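You operate a simulated robot arm through the tools that you are given. There is no shell and no other tool.

The job below is to be done with a simulated two-armed robot. You get a single attempt, and the scene is never put back.

Task
Test the lamps, set zone low and length 2 m, zero the count.
Fine: one press each on the white and the yellow button.

The check looks at the end state, three seconds after you hand in, the way a careful person would. Anything else that was tipped, shoved, dropped, spilled or broken makes it a failure.

Robot
Two 7-joint arms with fingered hands on one trunk that stands fixed in place. Base frame: the origin is at the foot of the trunk, x ahead of it, y to its left, z up. Readings come in mm, rad, newtons and seconds.
The left shoulder is at [70, 166, 1118], the right one opposite. With the tool pointing down near the work surface each hand reaches from about 440 to 960 mm from the base axis, measured 20 degrees to its own side. Payload 4.1 kg a hand.
The TCP of each hand is the grasp point between the finger pads, 32 mm short of the fingertips. In the tool frame z runs along the fingers and y along their closing line. The gripper opens to 108 mm; its body begins 38 mm behind the TCP. The gripper is a hand of 4 fingers: y runs from the thumb to the fingers, the wrist lies at [-16, -108, -186] in the tool frame, and closing takes about 1.5 s.
Orientation is that of the tool frame in the base frame, as a unit quaternion [w, x, y, z]. With the fingers straight down and the wrist toward the robot, the tool's x, y and z point along [0, 1, 0], [1, 0, 0] and [0, 0, -1] of the base frame.

Tools
- The arms move only by the tool move_arm. It takes "left_increments", "right_increments" or both (then of equal length, played together; a hand with none holds still); each is a list of rows, each a list of 7 numbers: the shift along the tool's x, y, z in mm, then the turn, a rotation vector about the tool's x, y, z in rad, then the opening in per cent of the stroke, from 0 (shut) to 100 (fully open). In form: [[dx, dy, dz, wx, wy, wz, jaw], ...]. A call has 1 to 20 rows; each row is the pose to reach, as a shift and turn from the pose commanded when the call began, along the tool's axes at that moment. A row lasts 0.2 s, in which the tool goes at most 50 mm and 0.15 rad; a call with a longer step from one row to the next is refused whole, and so is a gripper value outside its range. A pose out of reach is approached as far as the arm can. The call stops where the force on the tool passes 50 N (or 10 N more than at its start, if that is more) or the arm is blocked; 0.2 s more then pass. Each finger travels about 45 mm/s and halts on what it meets, pressing with about 30 N; the grip force reading is that of the motor and also rises with nothing between the fingers. The clock runs only during rows and for 0.2 s after the last one: add rows that repeat a pose to give the fingers time. It gives the time, the measured TCP pose, the force on the tool (base axes), the opening and the grip force at its end, in the units of the frame above (readings bear some noise), with the torque about the TCP (base axes, N m) and any sound that the robot's microphone picked up, and new pictures: "pictures" is both (left out), scene, wrist or none (wrist: the cameras of the hands that moved).
- Cameras (640 x 400 px; columns grow to the right, rows downward): "scene" is now at [125.8, 49, 1348.1]; the picture's right is [0.55, -0.84, 0.00], its down [-0.47, -0.30, -0.83] and it looks along [0.69, 0.45, -0.56] (base axes); focal length 348 px, centre (320, 200). "left" rides on the left gripper at [-64, -93, -132] in its tool frame; the picture's right is [-0.80, -0.28, 0.53], its down [0.55, -0.71, 0.45] and it looks along [0.25, 0.65, 0.72] (tool axes); focal length 247 px, centre (320, 200). "right" rides on the right gripper at [64, -93, -132] in its tool frame; the picture's right is [-0.80, 0.28, -0.53], its down [-0.55, -0.71, 0.45] and it looks along [-0.25, 0.65, 0.72] (tool axes); focal length 247 px, centre (320, 200).
- move_column(by): slides the trunk up (or, below 0, down) by that many mm; the arms and the scene camera ride with it, the base frame stays. It gives what a move gives, with no picture.
- grasp_type(shape, hand): the hand has 4 fingers and takes this shape, open, in about a second: jaw (thumb against the fingers, like two jaws); tri (thumb and two fingers); tip (a fingertip pinch); poke (one finger out to press); point (the index stretched); flat (the hand flat); cup (the hand cupped); fist (a fist). The gripper value then closes the fingers along that shape, each until it touches; the sizes above hold for jaw. It gives what a move gives, with no picture.
- turn_head(pan, tilt): turns the head with the scene camera to pan (to the left, within 1.501 rad either way) and tilt (down, from -0.506 to 1.204), counted from straight ahead of the robot. It gives what a move gives, and a new picture of the scene camera.
- measure_at(camera, pixels): for up to 12 pixels [column, row] of the newest picture of that camera ("zoom" is the newest enlarged one), the place [x, y, z] in the base frame of the surface seen there, good to about 3 mm. It takes no simulated time.
- close_up(camera, box): a new picture of the part [left, top, right, bottom] of that camera's present view, enlarged. It takes no simulated time.
- sign_off(): hands the job in; it is judged then, once.

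Unless the task says otherwise, let go and move clear before handing in.

The tools are called after "Emit:" by a JSON object that holds its "method" and its "body". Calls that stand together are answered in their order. move_arm: Moves the arms, as the interface text tells. Its arguments: {"type":"object","properties":{"left_increments":{"type":"array"},"right_increments":{"type":"array"},"pictures":{"type":"string","enum":["both","scene","wrist","none"]}},"required":[]} The other tools are called the same way: move_column (by) moves the trunk up or down; grasp_type (shape, hand) gives the hand a shape; turn_head (pan, tilt) turns the head that bears the scene camera; measure_at (camera, pixels) gives the place of the surface under pixels of a picture; close_up (camera, box) takes an enlarged picture of a part of a camera's view; sign_off () hands the job in.

At the start:

```text
t: 0.0
left_tool_pos: [466.6, 485.8, 1127.8]
left_tcp_rot: [0.0, 0.707, 0.707, 0.0]
left_wrist_force: [0.1, 0.6, 0.6]
left_torque: [0.02, 0.0, 0.02]
left_grip_width: 107.4
left_grasp_force: 0.0
left_shape: jaw
right_tool_pos: [486.2, 30.0, 1135.4]
right_tcp_rot: [0.0, 0.707, 0.707, 0.001]
right_wrist_force: [0.1, 0.0, -0.1]
right_torque: [0.0, -0.01, -0.02]
right_grip_width: 107.6
right_grasp_force: 0.1
right_shape: jaw
trunk travel left (down, up): [-625.0, 315.0]
head pan, tilt (commanded): [0.578, 0.592]
```

scene: 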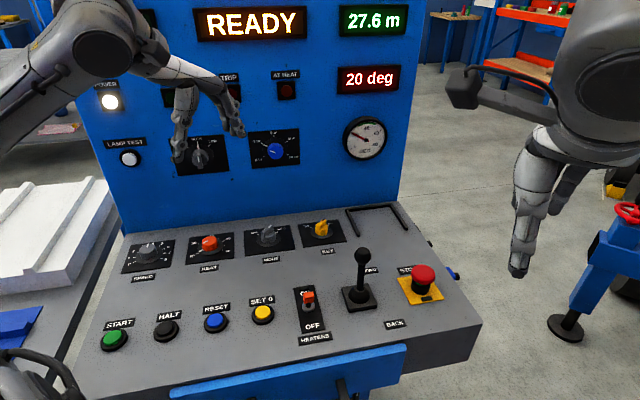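
right: 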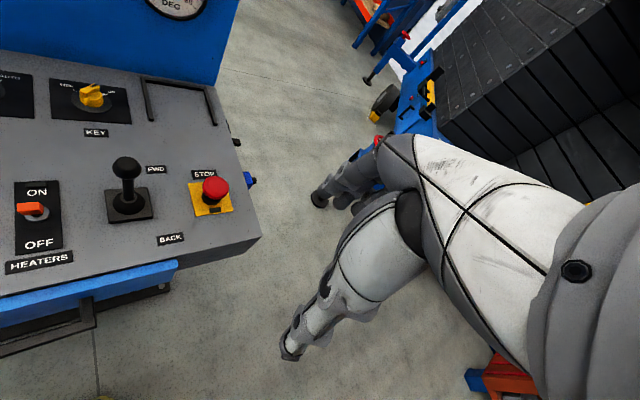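
left: 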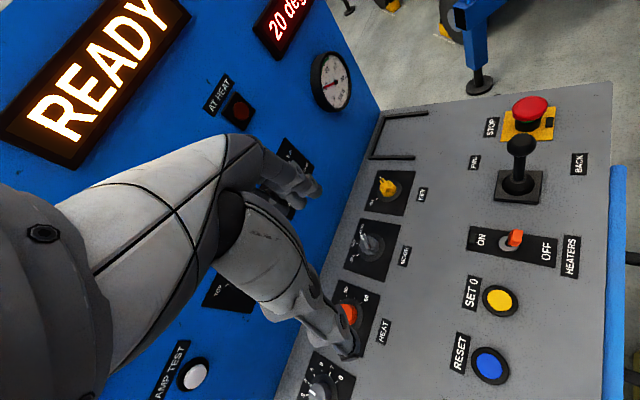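

The scene shows a console: the white LAMP TEST button at about (130,158), dials on the vertical panel at (200,155) and (275,150), a row of knobs at (150,252)–(322,230), and the yellow SET 0 button at (262,313). I'll take enlarged views to read the labels before I move.

Emit:
{"method": "close_up", "body": {"camera": "scene", "box": [80, 60, 320, 210]}}

Emit:
{"method": "close_up", "body": {"camera": "scene", "box": [90, 200, 370, 375]}}

Emit:
{"method": "measure_at", "body": {"camera": "scene", "pixels": [[130, 158], [200, 155], [275, 150], [148, 250], [209, 243], [267, 235], [322, 230], [262, 313], [115, 338], [215, 321], [307, 302], [130, 280]]}}

```text
2.67 times, centred on (200, 135) of scene
```

zoom: 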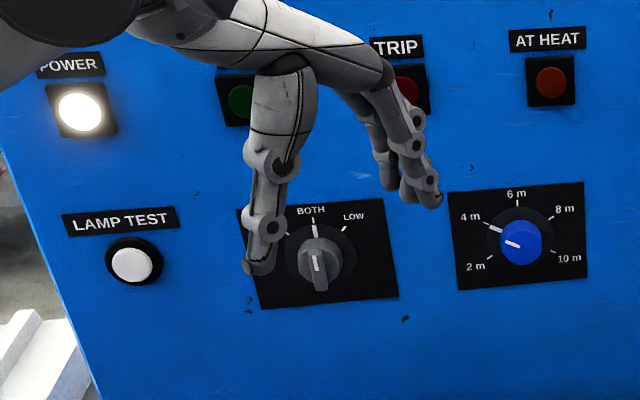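

```text
2.29 times, centred on (230, 288) of scene
```

zoom: 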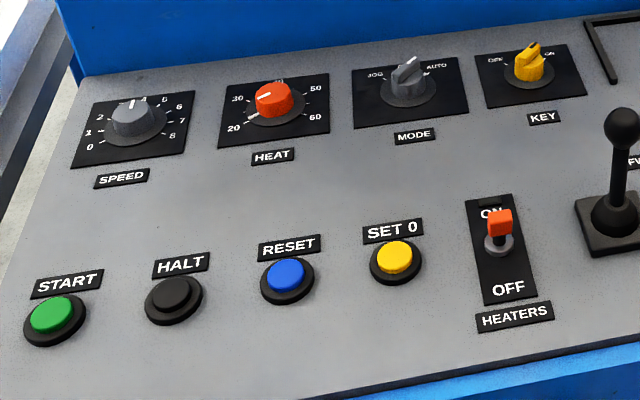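

```text
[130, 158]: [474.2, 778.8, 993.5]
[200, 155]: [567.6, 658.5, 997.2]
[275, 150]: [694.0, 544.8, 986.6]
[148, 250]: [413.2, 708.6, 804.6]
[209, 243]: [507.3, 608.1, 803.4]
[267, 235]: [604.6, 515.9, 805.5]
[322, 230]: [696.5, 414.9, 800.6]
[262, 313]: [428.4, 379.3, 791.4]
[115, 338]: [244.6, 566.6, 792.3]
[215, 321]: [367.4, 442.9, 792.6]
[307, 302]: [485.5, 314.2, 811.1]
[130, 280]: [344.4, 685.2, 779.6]
```

The zone selector (zoom (320,260)) points to BOTH and LOW is to its right. The length dial is blue and sits at 4 m, with 2 m at lower left. I'll measure points on the wall and desk to get the console's orientation.

Emit:
{"method": "measure_at", "body": {"camera": "scene", "pixels": [[120, 190], [240, 185], [330, 175], [150, 215], [330, 130], [150, 60], [330, 70], [240, 200], [300, 260], [180, 350], [420, 330], [200, 280]]}}

Emit:
{"method": "close_up", "body": {"camera": "scene", "box": [160, 120, 320, 220]}}

Emit:
{"method": "close_up", "body": {"camera": "left", "box": [120, 260, 280, 400]}}

```text
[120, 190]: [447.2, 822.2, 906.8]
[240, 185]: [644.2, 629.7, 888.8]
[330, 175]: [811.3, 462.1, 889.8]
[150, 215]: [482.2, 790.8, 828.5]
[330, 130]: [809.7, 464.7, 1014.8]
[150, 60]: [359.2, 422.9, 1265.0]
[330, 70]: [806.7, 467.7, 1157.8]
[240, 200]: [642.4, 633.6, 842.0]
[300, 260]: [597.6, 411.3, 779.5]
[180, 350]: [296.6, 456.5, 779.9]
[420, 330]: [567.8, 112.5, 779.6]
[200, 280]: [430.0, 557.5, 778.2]
```

```text
4.00 times, centred on (240, 170) of scene
```

zoom: 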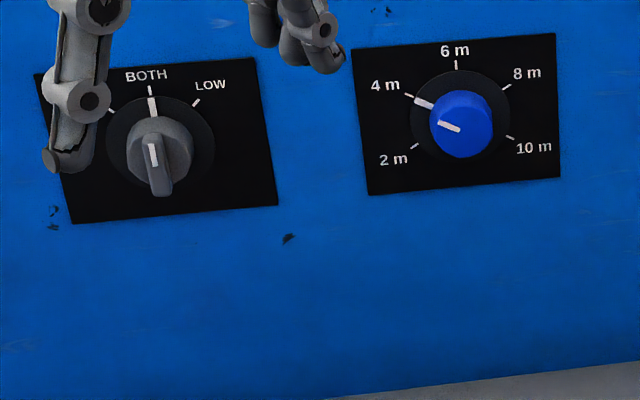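

```text
2.86 times, centred on (200, 330) of left
```

zoom: 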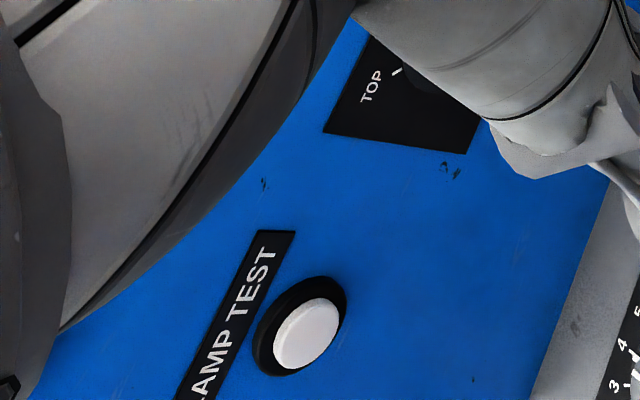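

The wall is vertical at about 900 mm along (0.70,0.71), and the desk top is at z≈780. I'll start with the yellow SET 0 button, so I'm putting the left hand in the poke shape and checking where its fingertip is.

Emit:
{"method": "grasp_type", "body": {"shape": "poke", "hand": "left"}}

Emit:
{"method": "move_arm", "body": {"left_increments": [[0, 0, 0, 0, 0, 0, 100]], "pictures": "both"}}

```text
t: 0.9
left_tool_pos: [466.6, 486.7, 1128.2]
left_tcp_rot: [0.0, 0.707, 0.707, 0.0]
left_wrist_force: [-0.4, -0.1, -0.3]
left_torque: [-0.02, 0.01, -0.02]
left_grip_width: 0.0
left_grasp_force: 0.1
left_shape: poke
right_tool_pos: [485.2, 29.6, 1133.3]
right_tcp_rot: [0.0, 0.707, 0.707, 0.0]
right_wrist_force: [0.2, 0.5, 0.4]
right_torque: [0.01, -0.02, -0.03]
right_grip_width: 107.4
right_grasp_force: 0.0
right_shape: jaw
trunk travel left (down, up): [-625.0, 315.0]
head pan, tilt (commanded): [0.578, 0.592]
```

```text
t: 1.3
left_tool_pos: [466.7, 486.7, 1127.0]
left_tcp_rot: [0.0, 0.707, 0.707, 0.0]
left_wrist_force: [-0.7, 0.5, 1.0]
left_torque: [-0.01, 0.0, 0.02]
left_grip_width: 0.0
left_grasp_force: 0.1
left_shape: poke
right_tool_pos: [486.1, 29.0, 1136.1]
right_tcp_rot: [-0.001, 0.708, 0.707, 0.001]
right_wrist_force: [0.2, 0.4, 0.6]
right_torque: [0.01, 0.03, 0.01]
right_grip_width: 107.5
right_grasp_force: 0.1
right_shape: jaw
trunk travel left (down, up): [-625.0, 315.0]
head pan, tilt (commanded): [0.578, 0.592]
```

scene: 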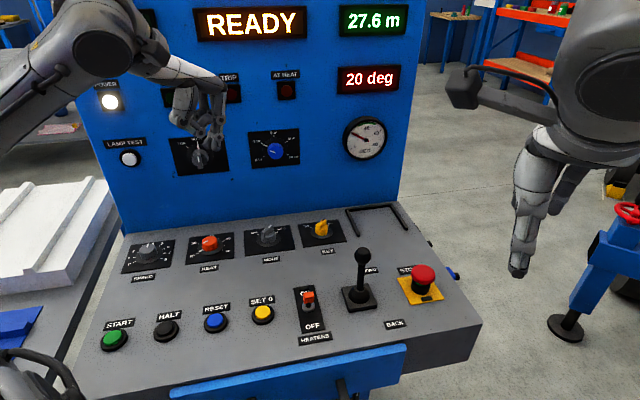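
left: 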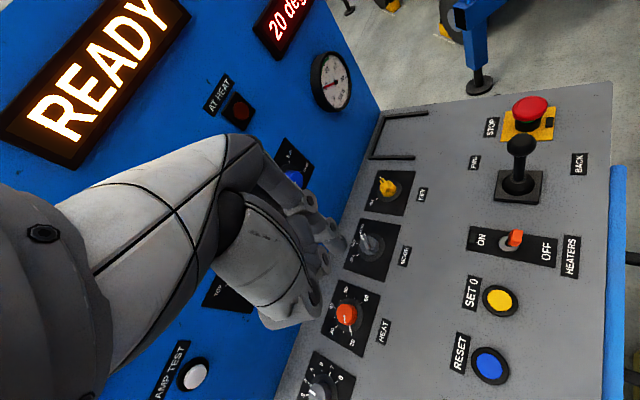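

The poke shape has curled the fingers near scene (200,120). I'll enlarge both views to find the tip of the pressing finger.

Emit:
{"method": "close_up", "body": {"camera": "scene", "box": [150, 70, 260, 170]}}

Emit:
{"method": "close_up", "body": {"camera": "left", "box": [220, 160, 380, 340]}}

```text
4.00 times, centred on (205, 120) of scene
```

zoom: 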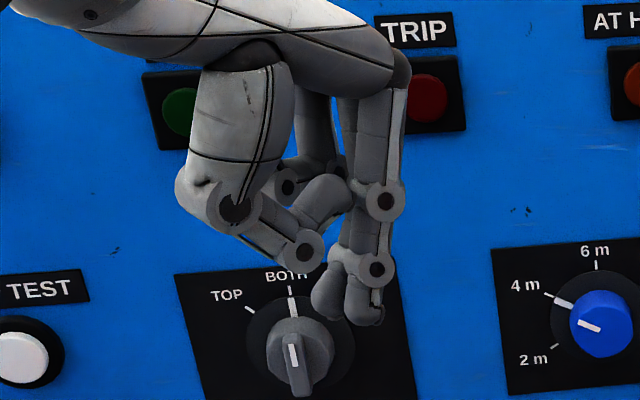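

```text
2.22 times, centred on (300, 250) of left
```

zoom: 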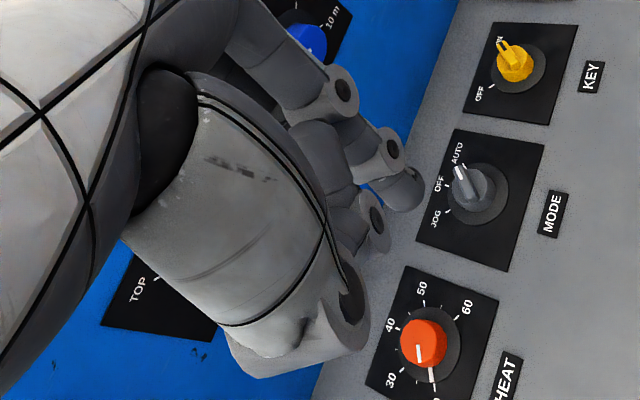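

Poke appears to leave two fingertips close together near zoom (330,300) and (365,315). I'll try the point shape to compare.

Emit:
{"method": "grasp_type", "body": {"shape": "point", "hand": "left"}}

Emit:
{"method": "close_up", "body": {"camera": "scene", "box": [150, 70, 260, 170]}}

Emit:
{"method": "close_up", "body": {"camera": "left", "box": [220, 160, 380, 340]}}

```text
t: 2.2
left_tool_pos: [466.3, 485.6, 1126.4]
left_tcp_rot: [0.0, 0.707, 0.707, 0.0]
left_wrist_force: [0.5, -0.1, 0.0]
left_torque: [-0.01, 0.03, 0.0]
left_grip_width: 0.0
left_grasp_force: 0.0
left_shape: point
right_tool_pos: [485.3, 28.6, 1133.9]
right_tcp_rot: [0.0, 0.707, 0.707, 0.0]
right_wrist_force: [0.5, 0.5, -0.5]
right_torque: [0.03, -0.02, -0.03]
right_grip_width: 107.6
right_grasp_force: 0.1
right_shape: jaw
trunk travel left (down, up): [-625.0, 315.0]
head pan, tilt (commanded): [0.578, 0.592]
```

```text
4.00 times, centred on (205, 120) of scene
```

zoom: 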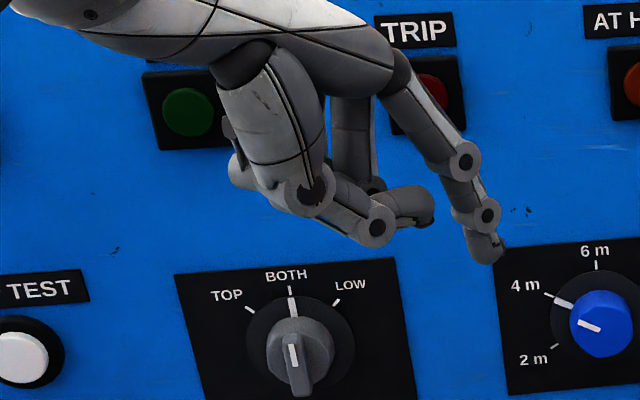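

```text
2.22 times, centred on (300, 250) of left
```

zoom: 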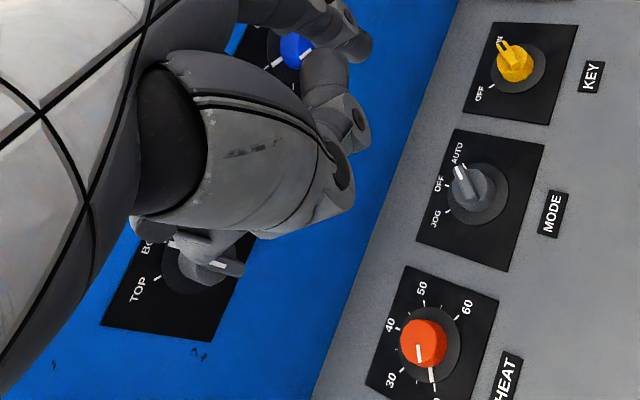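

In point the index finger leans outward, while in poke it runs straight along the tool axis. I'll go back to poke and measure the tip.

Emit:
{"method": "grasp_type", "body": {"shape": "poke", "hand": "left"}}

Emit:
{"method": "close_up", "body": {"camera": "scene", "box": [180, 110, 244, 150]}}

Emit:
{"method": "close_up", "body": {"camera": "left", "box": [260, 180, 356, 240]}}

```text
t: 3.1
left_tool_pos: [466.7, 485.3, 1126.7]
left_tcp_rot: [0.0, 0.707, 0.707, 0.0]
left_wrist_force: [-0.4, 1.1, 0.2]
left_torque: [0.02, 0.04, 0.0]
left_grip_width: 0.1
left_grasp_force: 0.0
left_shape: poke
right_tool_pos: [486.1, 27.7, 1134.7]
right_tcp_rot: [0.0, 0.707, 0.707, 0.0]
right_wrist_force: [-0.8, -0.2, -0.4]
right_torque: [0.03, 0.03, -0.02]
right_grip_width: 107.5
right_grasp_force: 0.0
right_shape: jaw
trunk travel left (down, up): [-625.0, 315.0]
head pan, tilt (commanded): [0.578, 0.592]
```

```text
10.00 times, centred on (212, 130) of scene
```

zoom: 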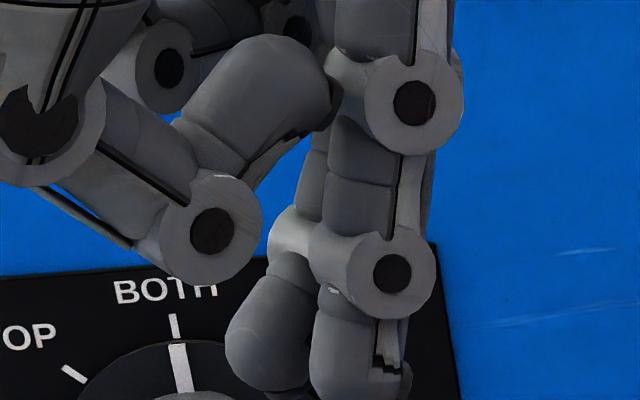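

```text
6.67 times, centred on (308, 210) of left
```

zoom: 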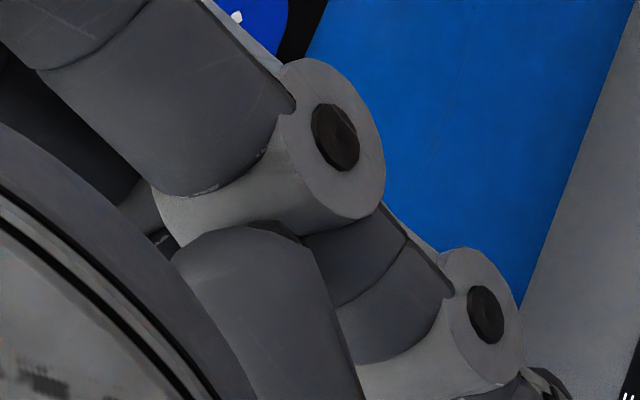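

The closer view shows two neighbouring fingertips at zoom (360,385) and (265,380). I'll measure both to work out where each sits in the tool frame.

Emit:
{"method": "close_up", "body": {"camera": "scene", "box": [180, 125, 244, 165]}}

Emit:
{"method": "measure_at", "body": {"camera": "zoom", "pixels": [[345, 230], [345, 200], [265, 220], [265, 200], [390, 120], [280, 80], [210, 80], [340, 240]]}}

```text
10.00 times, centred on (212, 145) of scene
```

zoom: 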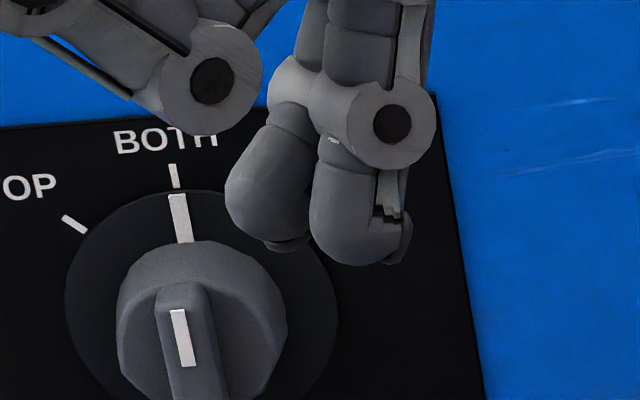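

```text
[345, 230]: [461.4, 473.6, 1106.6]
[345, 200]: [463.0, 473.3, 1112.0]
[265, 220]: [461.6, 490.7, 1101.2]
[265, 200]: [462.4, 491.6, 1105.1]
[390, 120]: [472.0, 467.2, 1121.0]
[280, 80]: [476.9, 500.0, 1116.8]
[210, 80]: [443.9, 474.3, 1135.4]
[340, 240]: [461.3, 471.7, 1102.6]
```

The two tips sit at about tool x −13 and +10, roughly 32 mm beyond the TCP. I'll check whether closing along the poke shape (gripper 0) leaves one finger out.

Emit:
{"method": "move_arm", "body": {"left_increments": [[0, 0, 0, 0, 0, 0, 0], [0, 0, 0, 0, 0, 0, 0], [0, 0, 0, 0, 0, 0, 0], [0, 0, 0, 0, 0, 0, 0], [0, 0, 0, 0, 0, 0, 0], [0, 0, 0, 0, 0, 0, 0]], "pictures": "none"}}

Emit:
{"method": "close_up", "body": {"camera": "scene", "box": [150, 70, 260, 170]}}

Emit:
{"method": "close_up", "body": {"camera": "left", "box": [220, 140, 380, 340]}}

```text
t: 4.5
left_tool_pos: [466.6, 486.1, 1126.0]
left_tcp_rot: [0.001, 0.706, 0.708, 0.0]
left_wrist_force: [-0.1, -0.1, 0.1]
left_torque: [0.02, -0.01, 0.02]
left_grip_width: 0.2
left_grasp_force: 0.0
left_shape: poke
right_tool_pos: [486.0, 29.7, 1134.9]
right_tcp_rot: [0.001, 0.707, 0.707, 0.0]
right_wrist_force: [0.6, -0.5, 0.3]
right_torque: [-0.04, -0.01, -0.01]
right_grip_width: 107.6
right_grasp_force: 0.2
right_shape: jaw
trunk travel left (down, up): [-625.0, 315.0]
head pan, tilt (commanded): [0.578, 0.592]
```

```text
4.00 times, centred on (205, 120) of scene
```

zoom: 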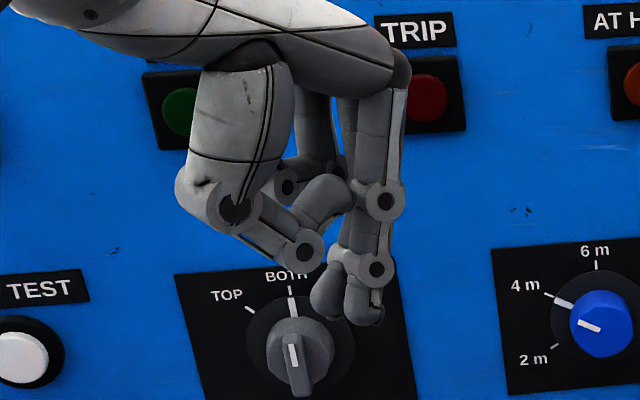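

```text
2.00 times, centred on (300, 240) of left
```

zoom: 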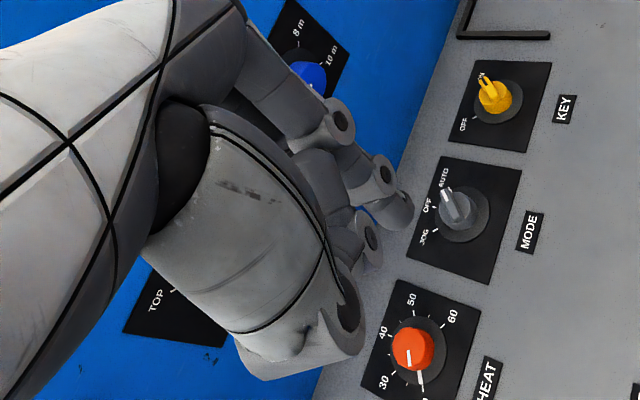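

Closing doesn't change the shape: two fingers side by side, centred on the TCP axis, which is fine for pressing. Next I'll measure the tick positions on both dials, since they are in plain view at scene (200,155) and (275,150).

Emit:
{"method": "close_up", "body": {"camera": "scene", "box": [168, 130, 232, 170]}}

Emit:
{"method": "measure_at", "body": {"camera": "zoom", "pixels": [[195, 173], [293, 114], [300, 145], [299, 287], [303, 318], [310, 370], [270, 220], [340, 220], [380, 260], [220, 270], [330, 300], [270, 290]]}}

Emit:
{"method": "close_up", "body": {"camera": "scene", "box": [243, 130, 307, 170]}}

Emit:
{"method": "measure_at", "body": {"camera": "zoom", "pixels": [[320, 200], [220, 130], [200, 240], [315, 55], [440, 110], [450, 230]]}}

```text
10.00 times, centred on (200, 150) of scene
```

zoom: 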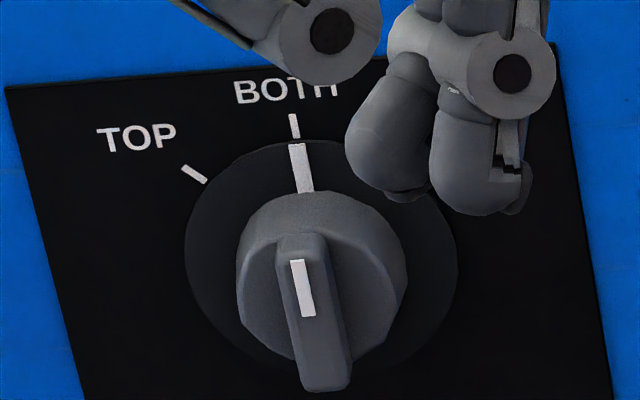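

```text
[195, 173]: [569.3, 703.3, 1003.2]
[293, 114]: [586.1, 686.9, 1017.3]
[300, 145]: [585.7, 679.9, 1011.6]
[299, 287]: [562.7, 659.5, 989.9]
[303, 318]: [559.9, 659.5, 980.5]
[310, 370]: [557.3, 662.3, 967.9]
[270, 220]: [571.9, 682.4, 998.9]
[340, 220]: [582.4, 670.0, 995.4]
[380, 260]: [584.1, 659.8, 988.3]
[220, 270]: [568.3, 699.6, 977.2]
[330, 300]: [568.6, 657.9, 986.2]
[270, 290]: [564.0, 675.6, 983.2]
```

```text
10.00 times, centred on (275, 150) of scene
```

zoom: 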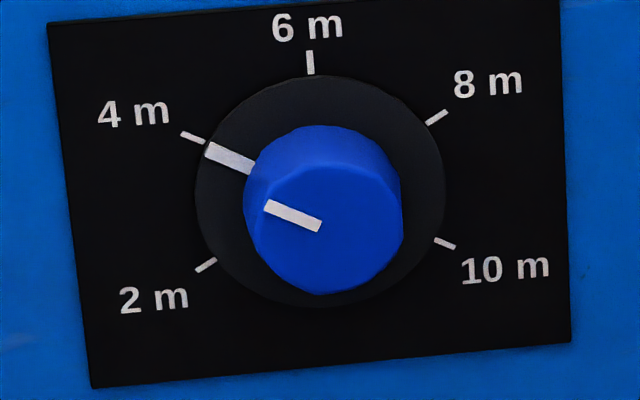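

```text
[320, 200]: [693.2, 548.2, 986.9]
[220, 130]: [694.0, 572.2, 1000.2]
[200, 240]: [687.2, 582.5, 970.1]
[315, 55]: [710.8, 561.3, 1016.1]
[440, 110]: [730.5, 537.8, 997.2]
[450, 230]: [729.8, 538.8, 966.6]
```

The geometry works out: the zone dial is centred near s=−71, z≈981, with detents at −45°, 0° and +45°. The length dial is centred near s=105, z≈980, with ticks every 60°, so 4 m to 2 m is 60° counter-clockwise. I'll locate the yellow and white caps exactly before pressing.

Emit:
{"method": "close_up", "body": {"camera": "scene", "box": [238, 290, 302, 330]}}

Emit:
{"method": "measure_at", "body": {"camera": "zoom", "pixels": [[160, 220], [240, 220], [330, 220], [240, 160], [240, 280]]}}

Emit:
{"method": "close_up", "body": {"camera": "scene", "box": [98, 135, 162, 175]}}

Emit:
{"method": "measure_at", "body": {"camera": "zoom", "pixels": [[240, 240], [310, 230], [380, 220], [310, 170], [310, 290]]}}

```text
10.00 times, centred on (270, 310) of scene
```

zoom: 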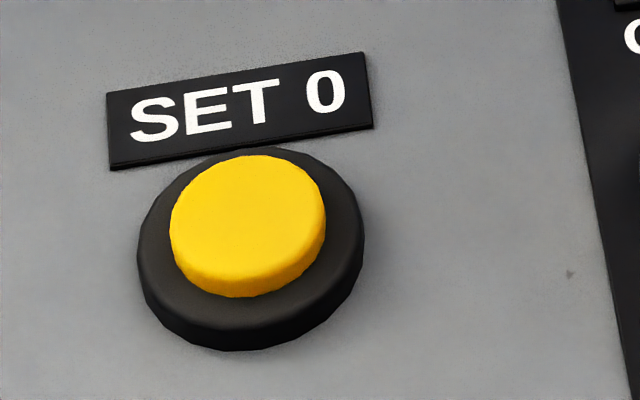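

```text
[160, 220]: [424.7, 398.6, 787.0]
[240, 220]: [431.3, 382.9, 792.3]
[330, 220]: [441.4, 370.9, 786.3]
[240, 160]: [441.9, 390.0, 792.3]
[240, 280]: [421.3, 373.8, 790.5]
```

```text
10.00 times, centred on (130, 155) of scene
```

zoom: 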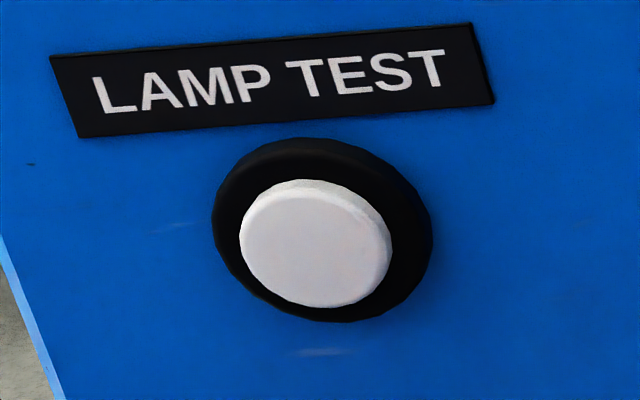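

```text
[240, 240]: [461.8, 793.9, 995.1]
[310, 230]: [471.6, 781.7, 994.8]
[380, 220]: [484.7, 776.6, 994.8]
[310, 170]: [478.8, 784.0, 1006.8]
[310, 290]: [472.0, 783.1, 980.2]
```

The yellow cap's top centre is near [432.5, 382, 792] with a diameter of about 31 mm, and the white cap's face is near [472, 782, 991]. I'll bring the poke fingers over the yellow button and stop about 65 mm above it.

Emit:
{"method": "move_arm", "body": {"left_increments": [[-35, -11, 0, 0, 0, 0, 0], [-70, -23, 0, 0, 0, 0, 0], [-105, -34, 0, 0, 0, 0, 0], [-105, -34, 40, 0, 0, 0, 0], [-105, -34, 80, 0, 0, 0, 0], [-105, -34, 120, 0, 0, 0, 0], [-105, -34, 160, 0, 0, 0, 0], [-105, -34, 200, 0, 0, 0, 0], [-105, -34, 237, 0, 0, 0, 0], [-105, -34, 237, 0, 0, 0, 0]], "pictures": "both"}}

```text
t: 6.7
left_tool_pos: [431.6, 378.0, 891.3]
left_tcp_rot: [0.0, 0.707, 0.707, 0.001]
left_wrist_force: [-0.3, -0.1, -0.7]
left_torque: [0.04, 0.02, 0.02]
left_grip_width: 0.1
left_grasp_force: 0.0
left_shape: poke
left hand out of reach, approached as far as the arm can: row 4, 5, 6, 7, 8
right_tool_pos: [484.5, 27.7, 1135.3]
right_tcp_rot: [-0.001, 0.707, 0.707, 0.001]
right_wrist_force: [0.1, 1.2, 0.0]
right_torque: [0.0, -0.01, -0.01]
right_grip_width: 107.5
right_grasp_force: 0.0
right_shape: jaw
trunk travel left (down, up): [-625.0, 315.0]
head pan, tilt (commanded): [0.578, 0.592]
```

scene: 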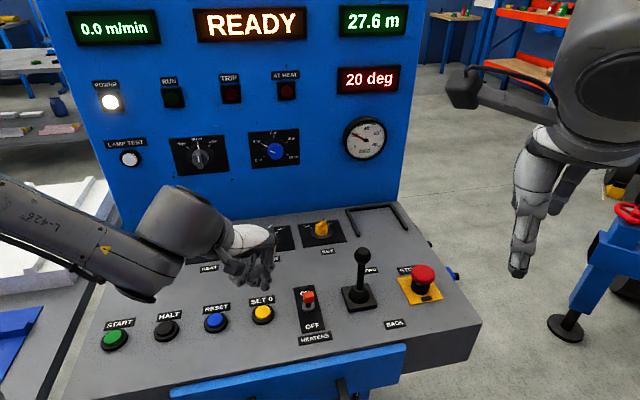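
left: 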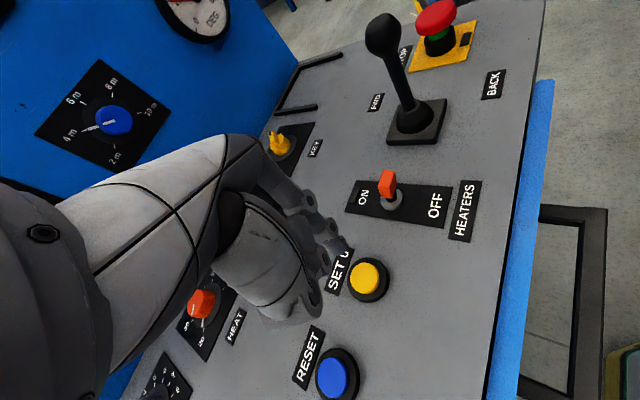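

The hand reached [431.6, 378, 891] and its fingertips at scene (260,285) are just above the yellow button. I'll zoom in to check the alignment.

Emit:
{"method": "close_up", "body": {"camera": "scene", "box": [214, 245, 310, 335]}}

Emit:
{"method": "close_up", "body": {"camera": "left", "box": [260, 180, 420, 320]}}

```text
4.44 times, centred on (262, 290) of scene
```

zoom: 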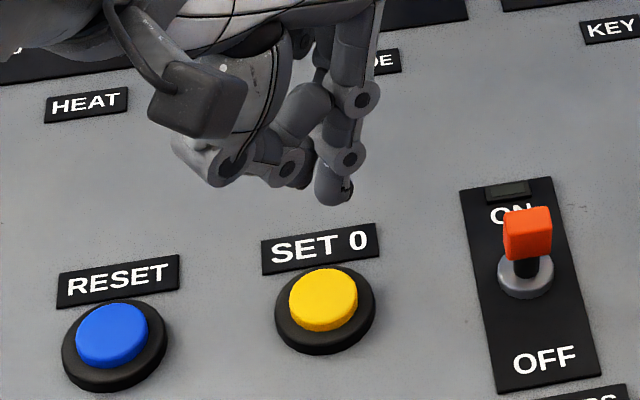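

```text
2.86 times, centred on (340, 250) of left
```

zoom: 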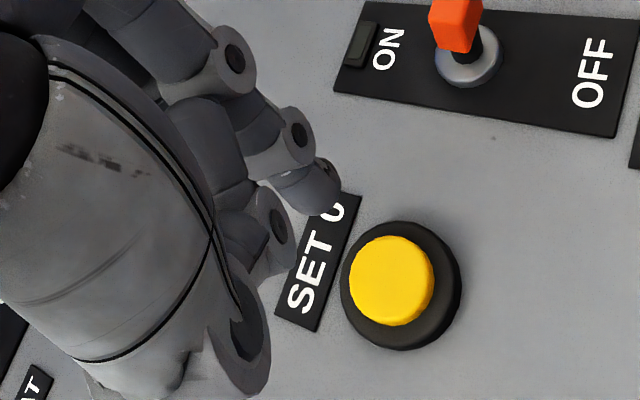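

The alignment looks right. I'll lower 55 mm so the tips stop about 12 mm above the cap, then check again.

Emit:
{"method": "move_arm", "body": {"left_increments": [[0, 1, 20, 0, 0, 0, 0], [0, 1, 40, 0, 0, 0, 0], [0, 1, 55, 0, 0, 0, 0], [0, 1, 55, 0, 0, 0, 0]], "pictures": "both"}}

Emit:
{"method": "close_up", "body": {"camera": "scene", "box": [222, 270, 302, 335]}}

Emit:
{"method": "close_up", "body": {"camera": "left", "box": [260, 180, 420, 320]}}

```text
t: 7.7
left_tool_pos: [433.9, 380.5, 835.3]
left_tcp_rot: [0.0, 0.707, 0.707, 0.0]
left_wrist_force: [-1.2, 0.1, 0.1]
left_torque: [0.02, -0.02, -0.01]
left_grip_width: 0.1
left_grasp_force: 0.0
left_shape: poke
right_tool_pos: [485.5, 29.9, 1135.1]
right_tcp_rot: [0.0, 0.707, 0.707, -0.001]
right_wrist_force: [0.7, -1.0, -0.7]
right_torque: [-0.01, -0.01, -0.03]
right_grip_width: 108.0
right_grasp_force: 0.0
right_shape: jaw
trunk travel left (down, up): [-625.0, 315.0]
head pan, tilt (commanded): [0.578, 0.592]
```

scene: 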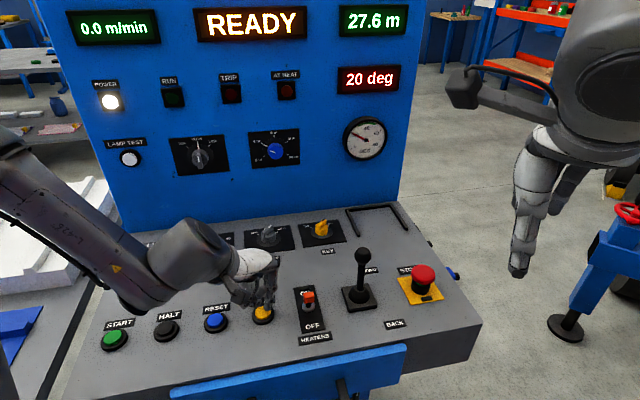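
left: 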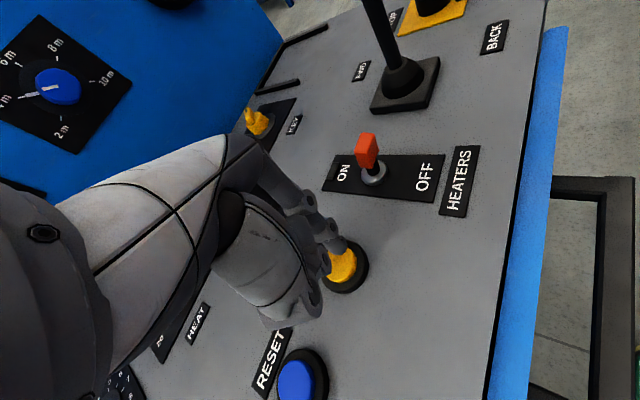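

```text
6.15 times, centred on (262, 302) of scene
```

zoom: 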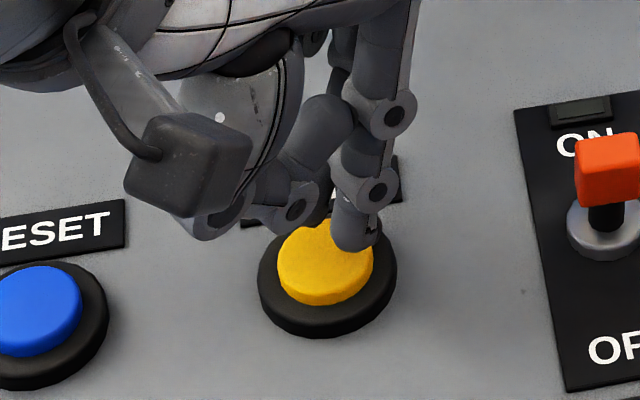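

```text
2.86 times, centred on (340, 250) of left
```

zoom: 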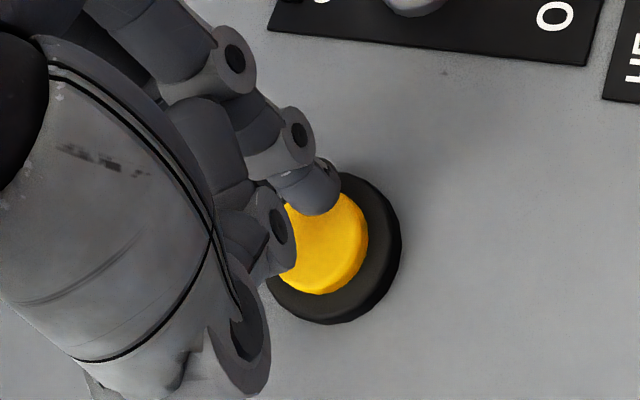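

The near fingertip at zoom (355,245) is over the cap, about 11 mm above it, and its partner is mirrored behind. I'll press slowly in a single stroke and watch the force and the 27.6 m display.

Emit:
{"method": "move_arm", "body": {"left_increments": [[1.5, 0, 5, 0, 0, 0, 0], [1.5, 0, 9, 0, 0, 0, 0], [1.5, 0, 11, 0, 0, 0, 0], [1.5, 0, 12.5, 0, 0, 0, 0], [1.5, 0, 14, 0, 0, 0, 0]], "pictures": "both"}}

Emit:
{"method": "close_up", "body": {"camera": "scene", "box": [222, 270, 302, 335]}}

```text
t: 8.9
left_tool_pos: [433.2, 381.2, 821.9]
left_tcp_rot: [0.001, 0.707, 0.707, 0.0]
left_wrist_force: [1.3, -0.5, 7.7]
left_torque: [0.12, -0.05, -0.05]
left_grip_width: 0.1
left_grasp_force: 0.1
left_shape: poke
right_tool_pos: [485.1, 29.4, 1133.8]
right_tcp_rot: [0.0, 0.707, 0.707, 0.0]
right_wrist_force: [-0.5, 0.1, -0.2]
right_torque: [0.02, -0.02, -0.01]
right_grip_width: 107.7
right_grasp_force: 0.0
right_shape: jaw
trunk travel left (down, up): [-625.0, 315.0]
head pan, tilt (commanded): [0.578, 0.592]
heard: click
```

scene: 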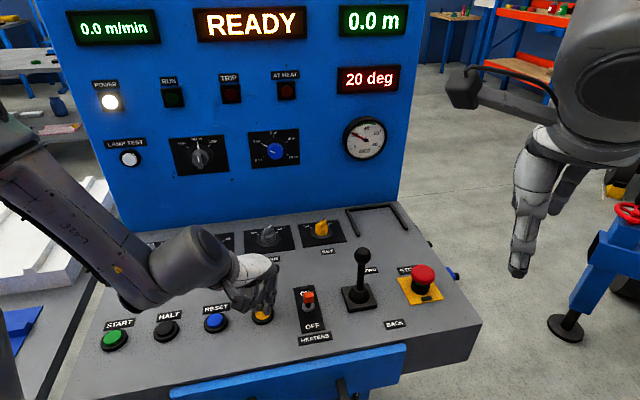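
left: 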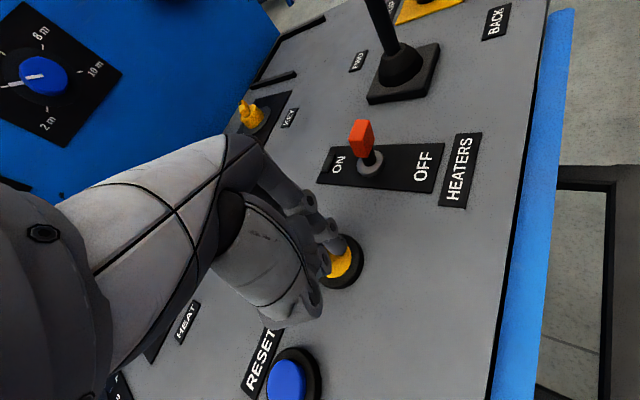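

```text
6.15 times, centred on (262, 302) of scene
```

zoom: 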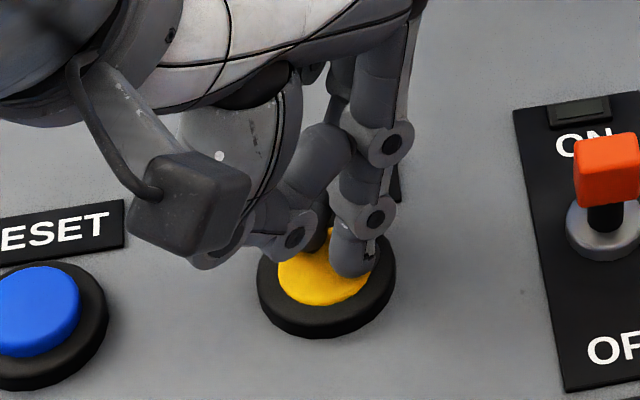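

I heard a click and the display at (373,20) now reads 0.0 m, so the yellow press registered. I'll lift straight up off the button.

Emit:
{"method": "move_arm", "body": {"left_increments": [[0, 0, -15, 0, 0, 0, 0], [0, 0, -45, 0, 0, 0, 0], [0, 0, -85, 0, 0, 0, 0], [0, 0, -125, 0, 0, 0, 0], [0, 0, -165, 0, 0, 0, 0], [0, 0, -205, 0, 0, 0, 0], [0, 0, -245, 0, 0, 0, 0], [35, 15, -270, 0, 0, 0, 0], [70, 30, -290, 0, 0, 0, 0], [105, 35, -305, 0, 0, 0, 0]], "pictures": "scene"}}

```text
t: 11.1
left_tool_pos: [469.2, 486.0, 1127.0]
left_tcp_rot: [-0.001, 0.707, 0.707, 0.0]
left_wrist_force: [0.0, 0.2, 0.3]
left_torque: [-0.02, -0.02, 0.0]
left_grip_width: 0.0
left_grasp_force: 0.0
left_shape: poke
left hand out of reach, approached as far as the arm can: row 6, 7
right_tool_pos: [485.7, 29.9, 1135.8]
right_tcp_rot: [0.0, 0.707, 0.707, -0.001]
right_wrist_force: [0.4, 0.0, -0.4]
right_torque: [-0.01, -0.03, 0.02]
right_grip_width: 107.6
right_grasp_force: 0.1
right_shape: jaw
trunk travel left (down, up): [-625.0, 315.0]
head pan, tilt (commanded): [0.578, 0.592]
```

scene: 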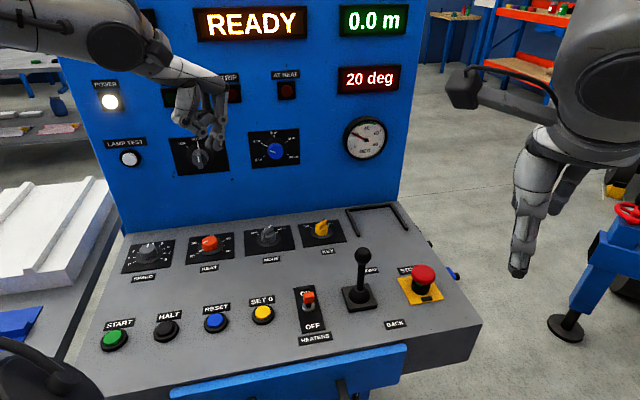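

The button is released and the hand is clear. Next I'll turn the left hand to face the wall: yaw 45° about the vertical first, then pitch the fingers toward the wall.

Emit:
{"method": "move_arm", "body": {"left_increments": [[0, 0, 0, 0, 0, -0.131, 0], [0, 0, 0, 0, 0, -0.262, 0], [0, 0, 0, 0, 0, -0.393, 0], [0, 0, 0, 0, 0, -0.524, 0], [0, 0, 0, 0, 0, -0.654, 0], [0, 0, 0, 0, 0, -0.785, 0]], "pictures": "scene"}}

```text
t: 12.5
left_tool_pos: [468.7, 486.9, 1125.6]
left_tcp_rot: [0.001, 0.381, 0.924, -0.001]
left_wrist_force: [0.0, -0.2, -0.1]
left_torque: [0.01, 0.01, -0.02]
left_grip_width: 0.0
left_grasp_force: 0.1
left_shape: poke
right_tool_pos: [486.5, 29.0, 1134.7]
right_tcp_rot: [-0.001, 0.707, 0.707, 0.0]
right_wrist_force: [0.0, 0.1, 0.0]
right_torque: [-0.02, 0.0, 0.01]
right_grip_width: 107.9
right_grasp_force: 0.1
right_shape: jaw
trunk travel left (down, up): [-625.0, 315.0]
head pan, tilt (commanded): [0.578, 0.592]
```

scene: 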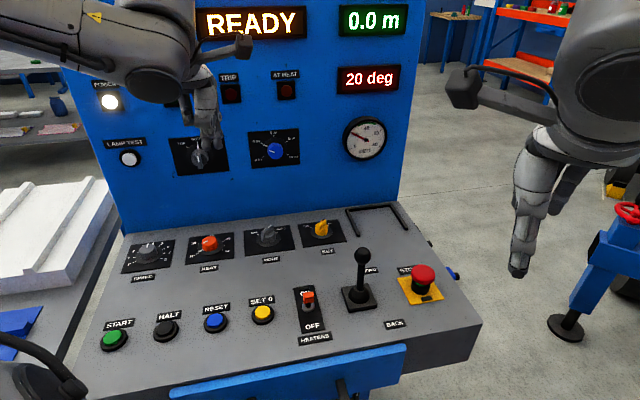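

The yaw is right. Now I'll pitch the fingers 90° up to point at the wall, keeping the TCP fixed.

Emit:
{"method": "move_arm", "body": {"left_increments": [[0, 0, 0, -0.1428, 0, 0, 0], [0, 0, 0, -0.2856, 0, 0, 0], [0, 0, 0, -0.4284, 0, 0, 0], [0, 0, 0, -0.5712, 0, 0, 0], [0, 0, 0, -0.714, 0, 0, 0], [0, 0, 0, -0.8568, 0, 0, 0], [0, 0, 0, -0.9996, 0, 0, 0], [0, 0, 0, -1.1424, 0, 0, 0], [0, 0, 0, -1.2852, 0, 0, 0], [0, 0, 0, -1.428, 0, 0, 0], [0, 0, 0, -1.5708, 0, 0, 0]], "pictures": "both"}}

```text
t: 14.9
left_tool_pos: [464.7, 519.6, 1157.7]
left_tcp_rot: [0.271, 0.273, 0.653, 0.653]
left_wrist_force: [-0.4, 0.6, -0.4]
left_torque: [-0.03, 0.02, 0.0]
left_grip_width: 0.0
left_grasp_force: 0.1
left_shape: poke
left hand out of reach, approached as far as the arm can: row 3, 4, 5, 6, 7, 10, 11
right_tool_pos: [484.7, 29.6, 1134.8]
right_tcp_rot: [0.0, 0.707, 0.707, 0.001]
right_wrist_force: [-0.2, -0.1, 1.4]
right_torque: [0.02, -0.01, -0.01]
right_grip_width: 107.7
right_grasp_force: 0.0
right_shape: jaw
trunk travel left (down, up): [-625.0, 315.0]
head pan, tilt (commanded): [0.578, 0.592]
```

scene: 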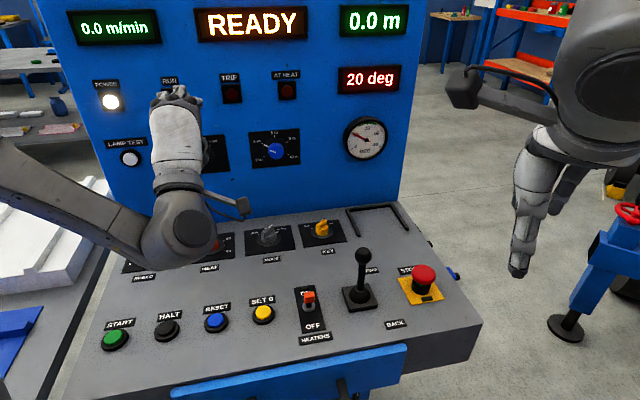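
left: 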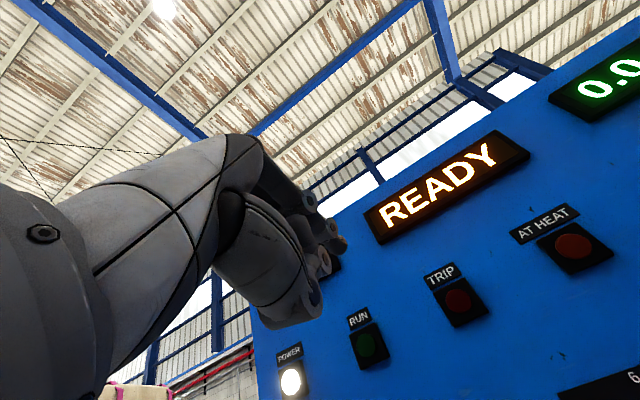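

The fingers now point straight at the wall (tool z ≈ [0.71, 0.705, 0]), with the wrist below and the elbow out to the left. Before approaching LAMP TEST I'll check where the white block and table on the left are, so the forearm stays clear of them.

Emit:
{"method": "measure_at", "body": {"camera": "scene", "pixels": [[50, 200], [95, 180], [10, 260], [30, 320], [80, 210], [60, 140], [60, 270], [90, 290], [15, 180], [100, 205]]}}

Emit:
{"method": "turn_head", "body": {"pan": 1.1, "tilt": 0.6}}

```text
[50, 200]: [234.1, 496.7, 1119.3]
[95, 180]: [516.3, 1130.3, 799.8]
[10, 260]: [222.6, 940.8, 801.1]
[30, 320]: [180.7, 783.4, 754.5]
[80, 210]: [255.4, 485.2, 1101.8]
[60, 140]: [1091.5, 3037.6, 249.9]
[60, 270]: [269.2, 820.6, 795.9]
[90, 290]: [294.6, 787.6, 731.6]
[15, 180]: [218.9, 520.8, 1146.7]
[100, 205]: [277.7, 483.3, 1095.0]
```

```text
t: 15.8
left_tool_pos: [466.7, 518.0, 1158.3]
left_tcp_rot: [0.271, 0.274, 0.653, 0.652]
left_wrist_force: [0.5, 0.2, 0.6]
left_torque: [0.0, -0.01, 0.01]
left_grip_width: 0.1
left_grasp_force: 0.1
left_shape: poke
right_tool_pos: [484.9, 28.0, 1135.4]
right_tcp_rot: [0.001, 0.706, 0.708, 0.0]
right_wrist_force: [0.2, 0.5, -0.9]
right_torque: [0.01, -0.05, -0.02]
right_grip_width: 107.7
right_grasp_force: 0.2
right_shape: jaw
trunk travel left (down, up): [-625.0, 315.0]
head pan, tilt (commanded): [1.1, 0.6]
```

scene: 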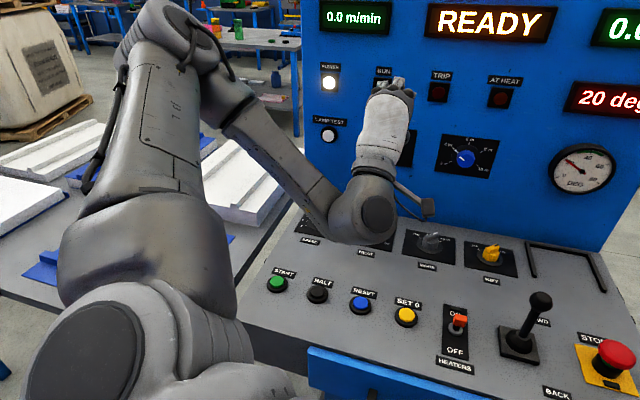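

The elbow sits high at about (215,85), well above the white blocks and table (z≈800), so the forearm has clearance. I'll move the hand in front of the LAMP TEST button, stopping well short of the wall.

Emit:
{"method": "measure_at", "body": {"camera": "scene", "pixels": [[215, 85], [190, 30], [250, 120], [300, 190], [365, 205], [385, 130], [130, 110], [395, 85]]}}

```text
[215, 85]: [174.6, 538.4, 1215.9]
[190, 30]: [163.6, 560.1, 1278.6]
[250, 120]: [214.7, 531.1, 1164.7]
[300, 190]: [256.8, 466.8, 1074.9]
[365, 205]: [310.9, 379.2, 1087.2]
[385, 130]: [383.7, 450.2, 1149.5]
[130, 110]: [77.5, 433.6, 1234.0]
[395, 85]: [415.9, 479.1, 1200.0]
```

The elbow is at about z=1240 and clear. The last commanded pose was only approached, so I'll make a partial move first and see which pose the increments are counted from.

Emit:
{"method": "move_arm", "body": {"left_increments": [[30, 0, 20, 0, 0, 0, 0], [60, 0, 40, 0, 0, 0, 0], [90, -15, 60, 0, 0, 0, 0], [120, -30, 80, 0, 0, 0, 0], [120, -30, 80, 0, 0, 0, 0]], "pictures": "both"}}

```text
t: 17.1
left_tool_pos: [441.9, 658.3, 1130.2]
left_tcp_rot: [0.27, 0.271, 0.653, 0.654]
left_wrist_force: [0.3, 0.5, 0.5]
left_torque: [0.01, -0.03, 0.01]
left_grip_width: 0.1
left_grasp_force: 0.1
left_shape: poke
right_tool_pos: [484.9, 27.8, 1134.0]
right_tcp_rot: [-0.001, 0.707, 0.707, 0.001]
right_wrist_force: [0.1, 0.4, 0.8]
right_torque: [0.01, 0.01, -0.01]
right_grip_width: 107.5
right_grasp_force: 0.1
right_shape: jaw
trunk travel left (down, up): [-625.0, 315.0]
head pan, tilt (commanded): [1.1, 0.6]
```

scene: 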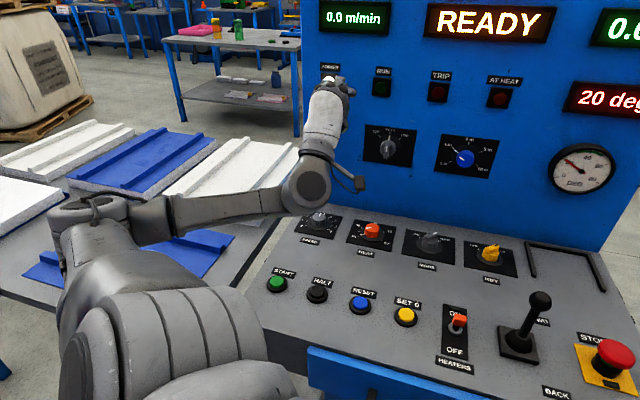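
left: 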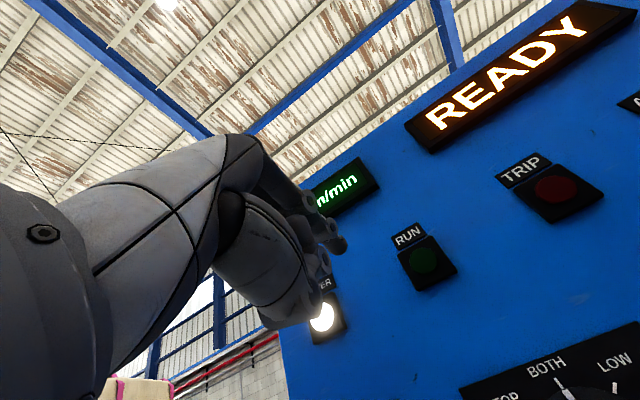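

The increments count from the pose actually reached: the TCP is now [442, 658, 1130]. The elbow has swung lower to about (150,220), so I'll check its clearance over the table.

Emit:
{"method": "measure_at", "body": {"camera": "scene", "pixels": [[150, 220], [90, 215], [170, 235], [220, 205], [305, 180], [325, 120], [200, 160], [240, 150], [200, 250], [100, 160]]}}

```text
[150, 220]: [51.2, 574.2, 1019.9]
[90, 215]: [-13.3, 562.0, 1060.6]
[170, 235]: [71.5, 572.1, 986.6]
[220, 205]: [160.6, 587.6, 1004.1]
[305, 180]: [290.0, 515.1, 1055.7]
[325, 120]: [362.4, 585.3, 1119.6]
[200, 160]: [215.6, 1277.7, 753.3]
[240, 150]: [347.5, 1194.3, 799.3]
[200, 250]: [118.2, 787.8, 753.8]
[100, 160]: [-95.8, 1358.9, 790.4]
```

The elbow is near z=1020, about 220 mm above the table pieces. I'll move on toward the lamp button in stages, watching the elbow height.

Emit:
{"method": "move_arm", "body": {"left_increments": [[22, -10, 0, 0, 0, 0, 0], [44, -30, 0, 0, 0, 0, 0], [66, -50, 0, 0, 0, 0, 0], [66, -70, 0, 0, 0, 0, 0], [66, -70, 0, 0, 0, 0, 0]], "pictures": "both"}}

```text
t: 18.2
left_tool_pos: [392.9, 707.5, 1057.8]
left_tcp_rot: [0.27, 0.271, 0.653, 0.653]
left_wrist_force: [-0.2, 0.3, -0.2]
left_torque: [0.01, -0.02, 0.0]
left_grip_width: 0.1
left_grasp_force: 0.0
left_shape: poke
right_tool_pos: [485.1, 29.7, 1134.5]
right_tcp_rot: [0.0, 0.706, 0.708, 0.0]
right_wrist_force: [-0.4, 0.5, 0.0]
right_torque: [0.03, 0.02, -0.01]
right_grip_width: 107.5
right_grasp_force: 0.1
right_shape: jaw
trunk travel left (down, up): [-625.0, 315.0]
head pan, tilt (commanded): [1.1, 0.6]
```

scene: 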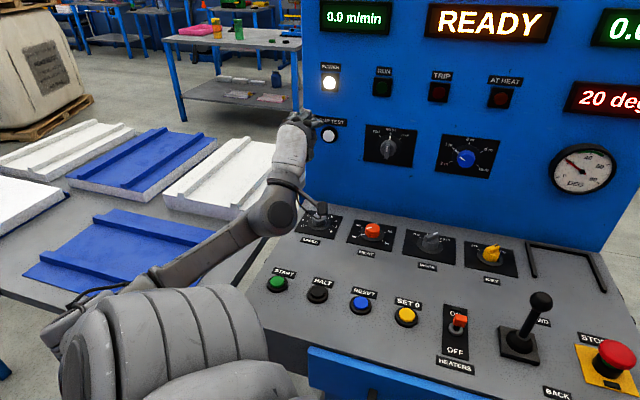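
left: 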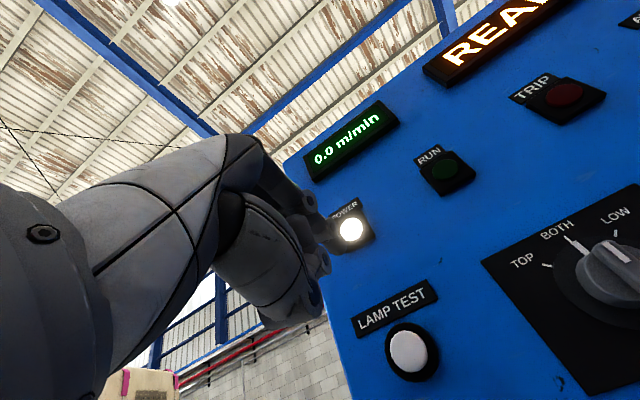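

The hand is at [393, 707, 1058] and LAMP TEST shows at left-camera (408,352). I'll check how low the elbow has come.

Emit:
{"method": "measure_at", "body": {"camera": "scene", "pixels": [[80, 325], [110, 300], [150, 275], [180, 265], [220, 245], [270, 210], [260, 240], [205, 275], [60, 345]]}}

```text
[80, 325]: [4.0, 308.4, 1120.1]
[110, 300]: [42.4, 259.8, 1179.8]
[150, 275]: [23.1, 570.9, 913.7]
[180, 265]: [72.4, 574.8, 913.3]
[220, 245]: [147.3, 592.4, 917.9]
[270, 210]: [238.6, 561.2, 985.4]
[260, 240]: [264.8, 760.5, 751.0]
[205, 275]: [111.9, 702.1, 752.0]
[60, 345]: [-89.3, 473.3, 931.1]
```

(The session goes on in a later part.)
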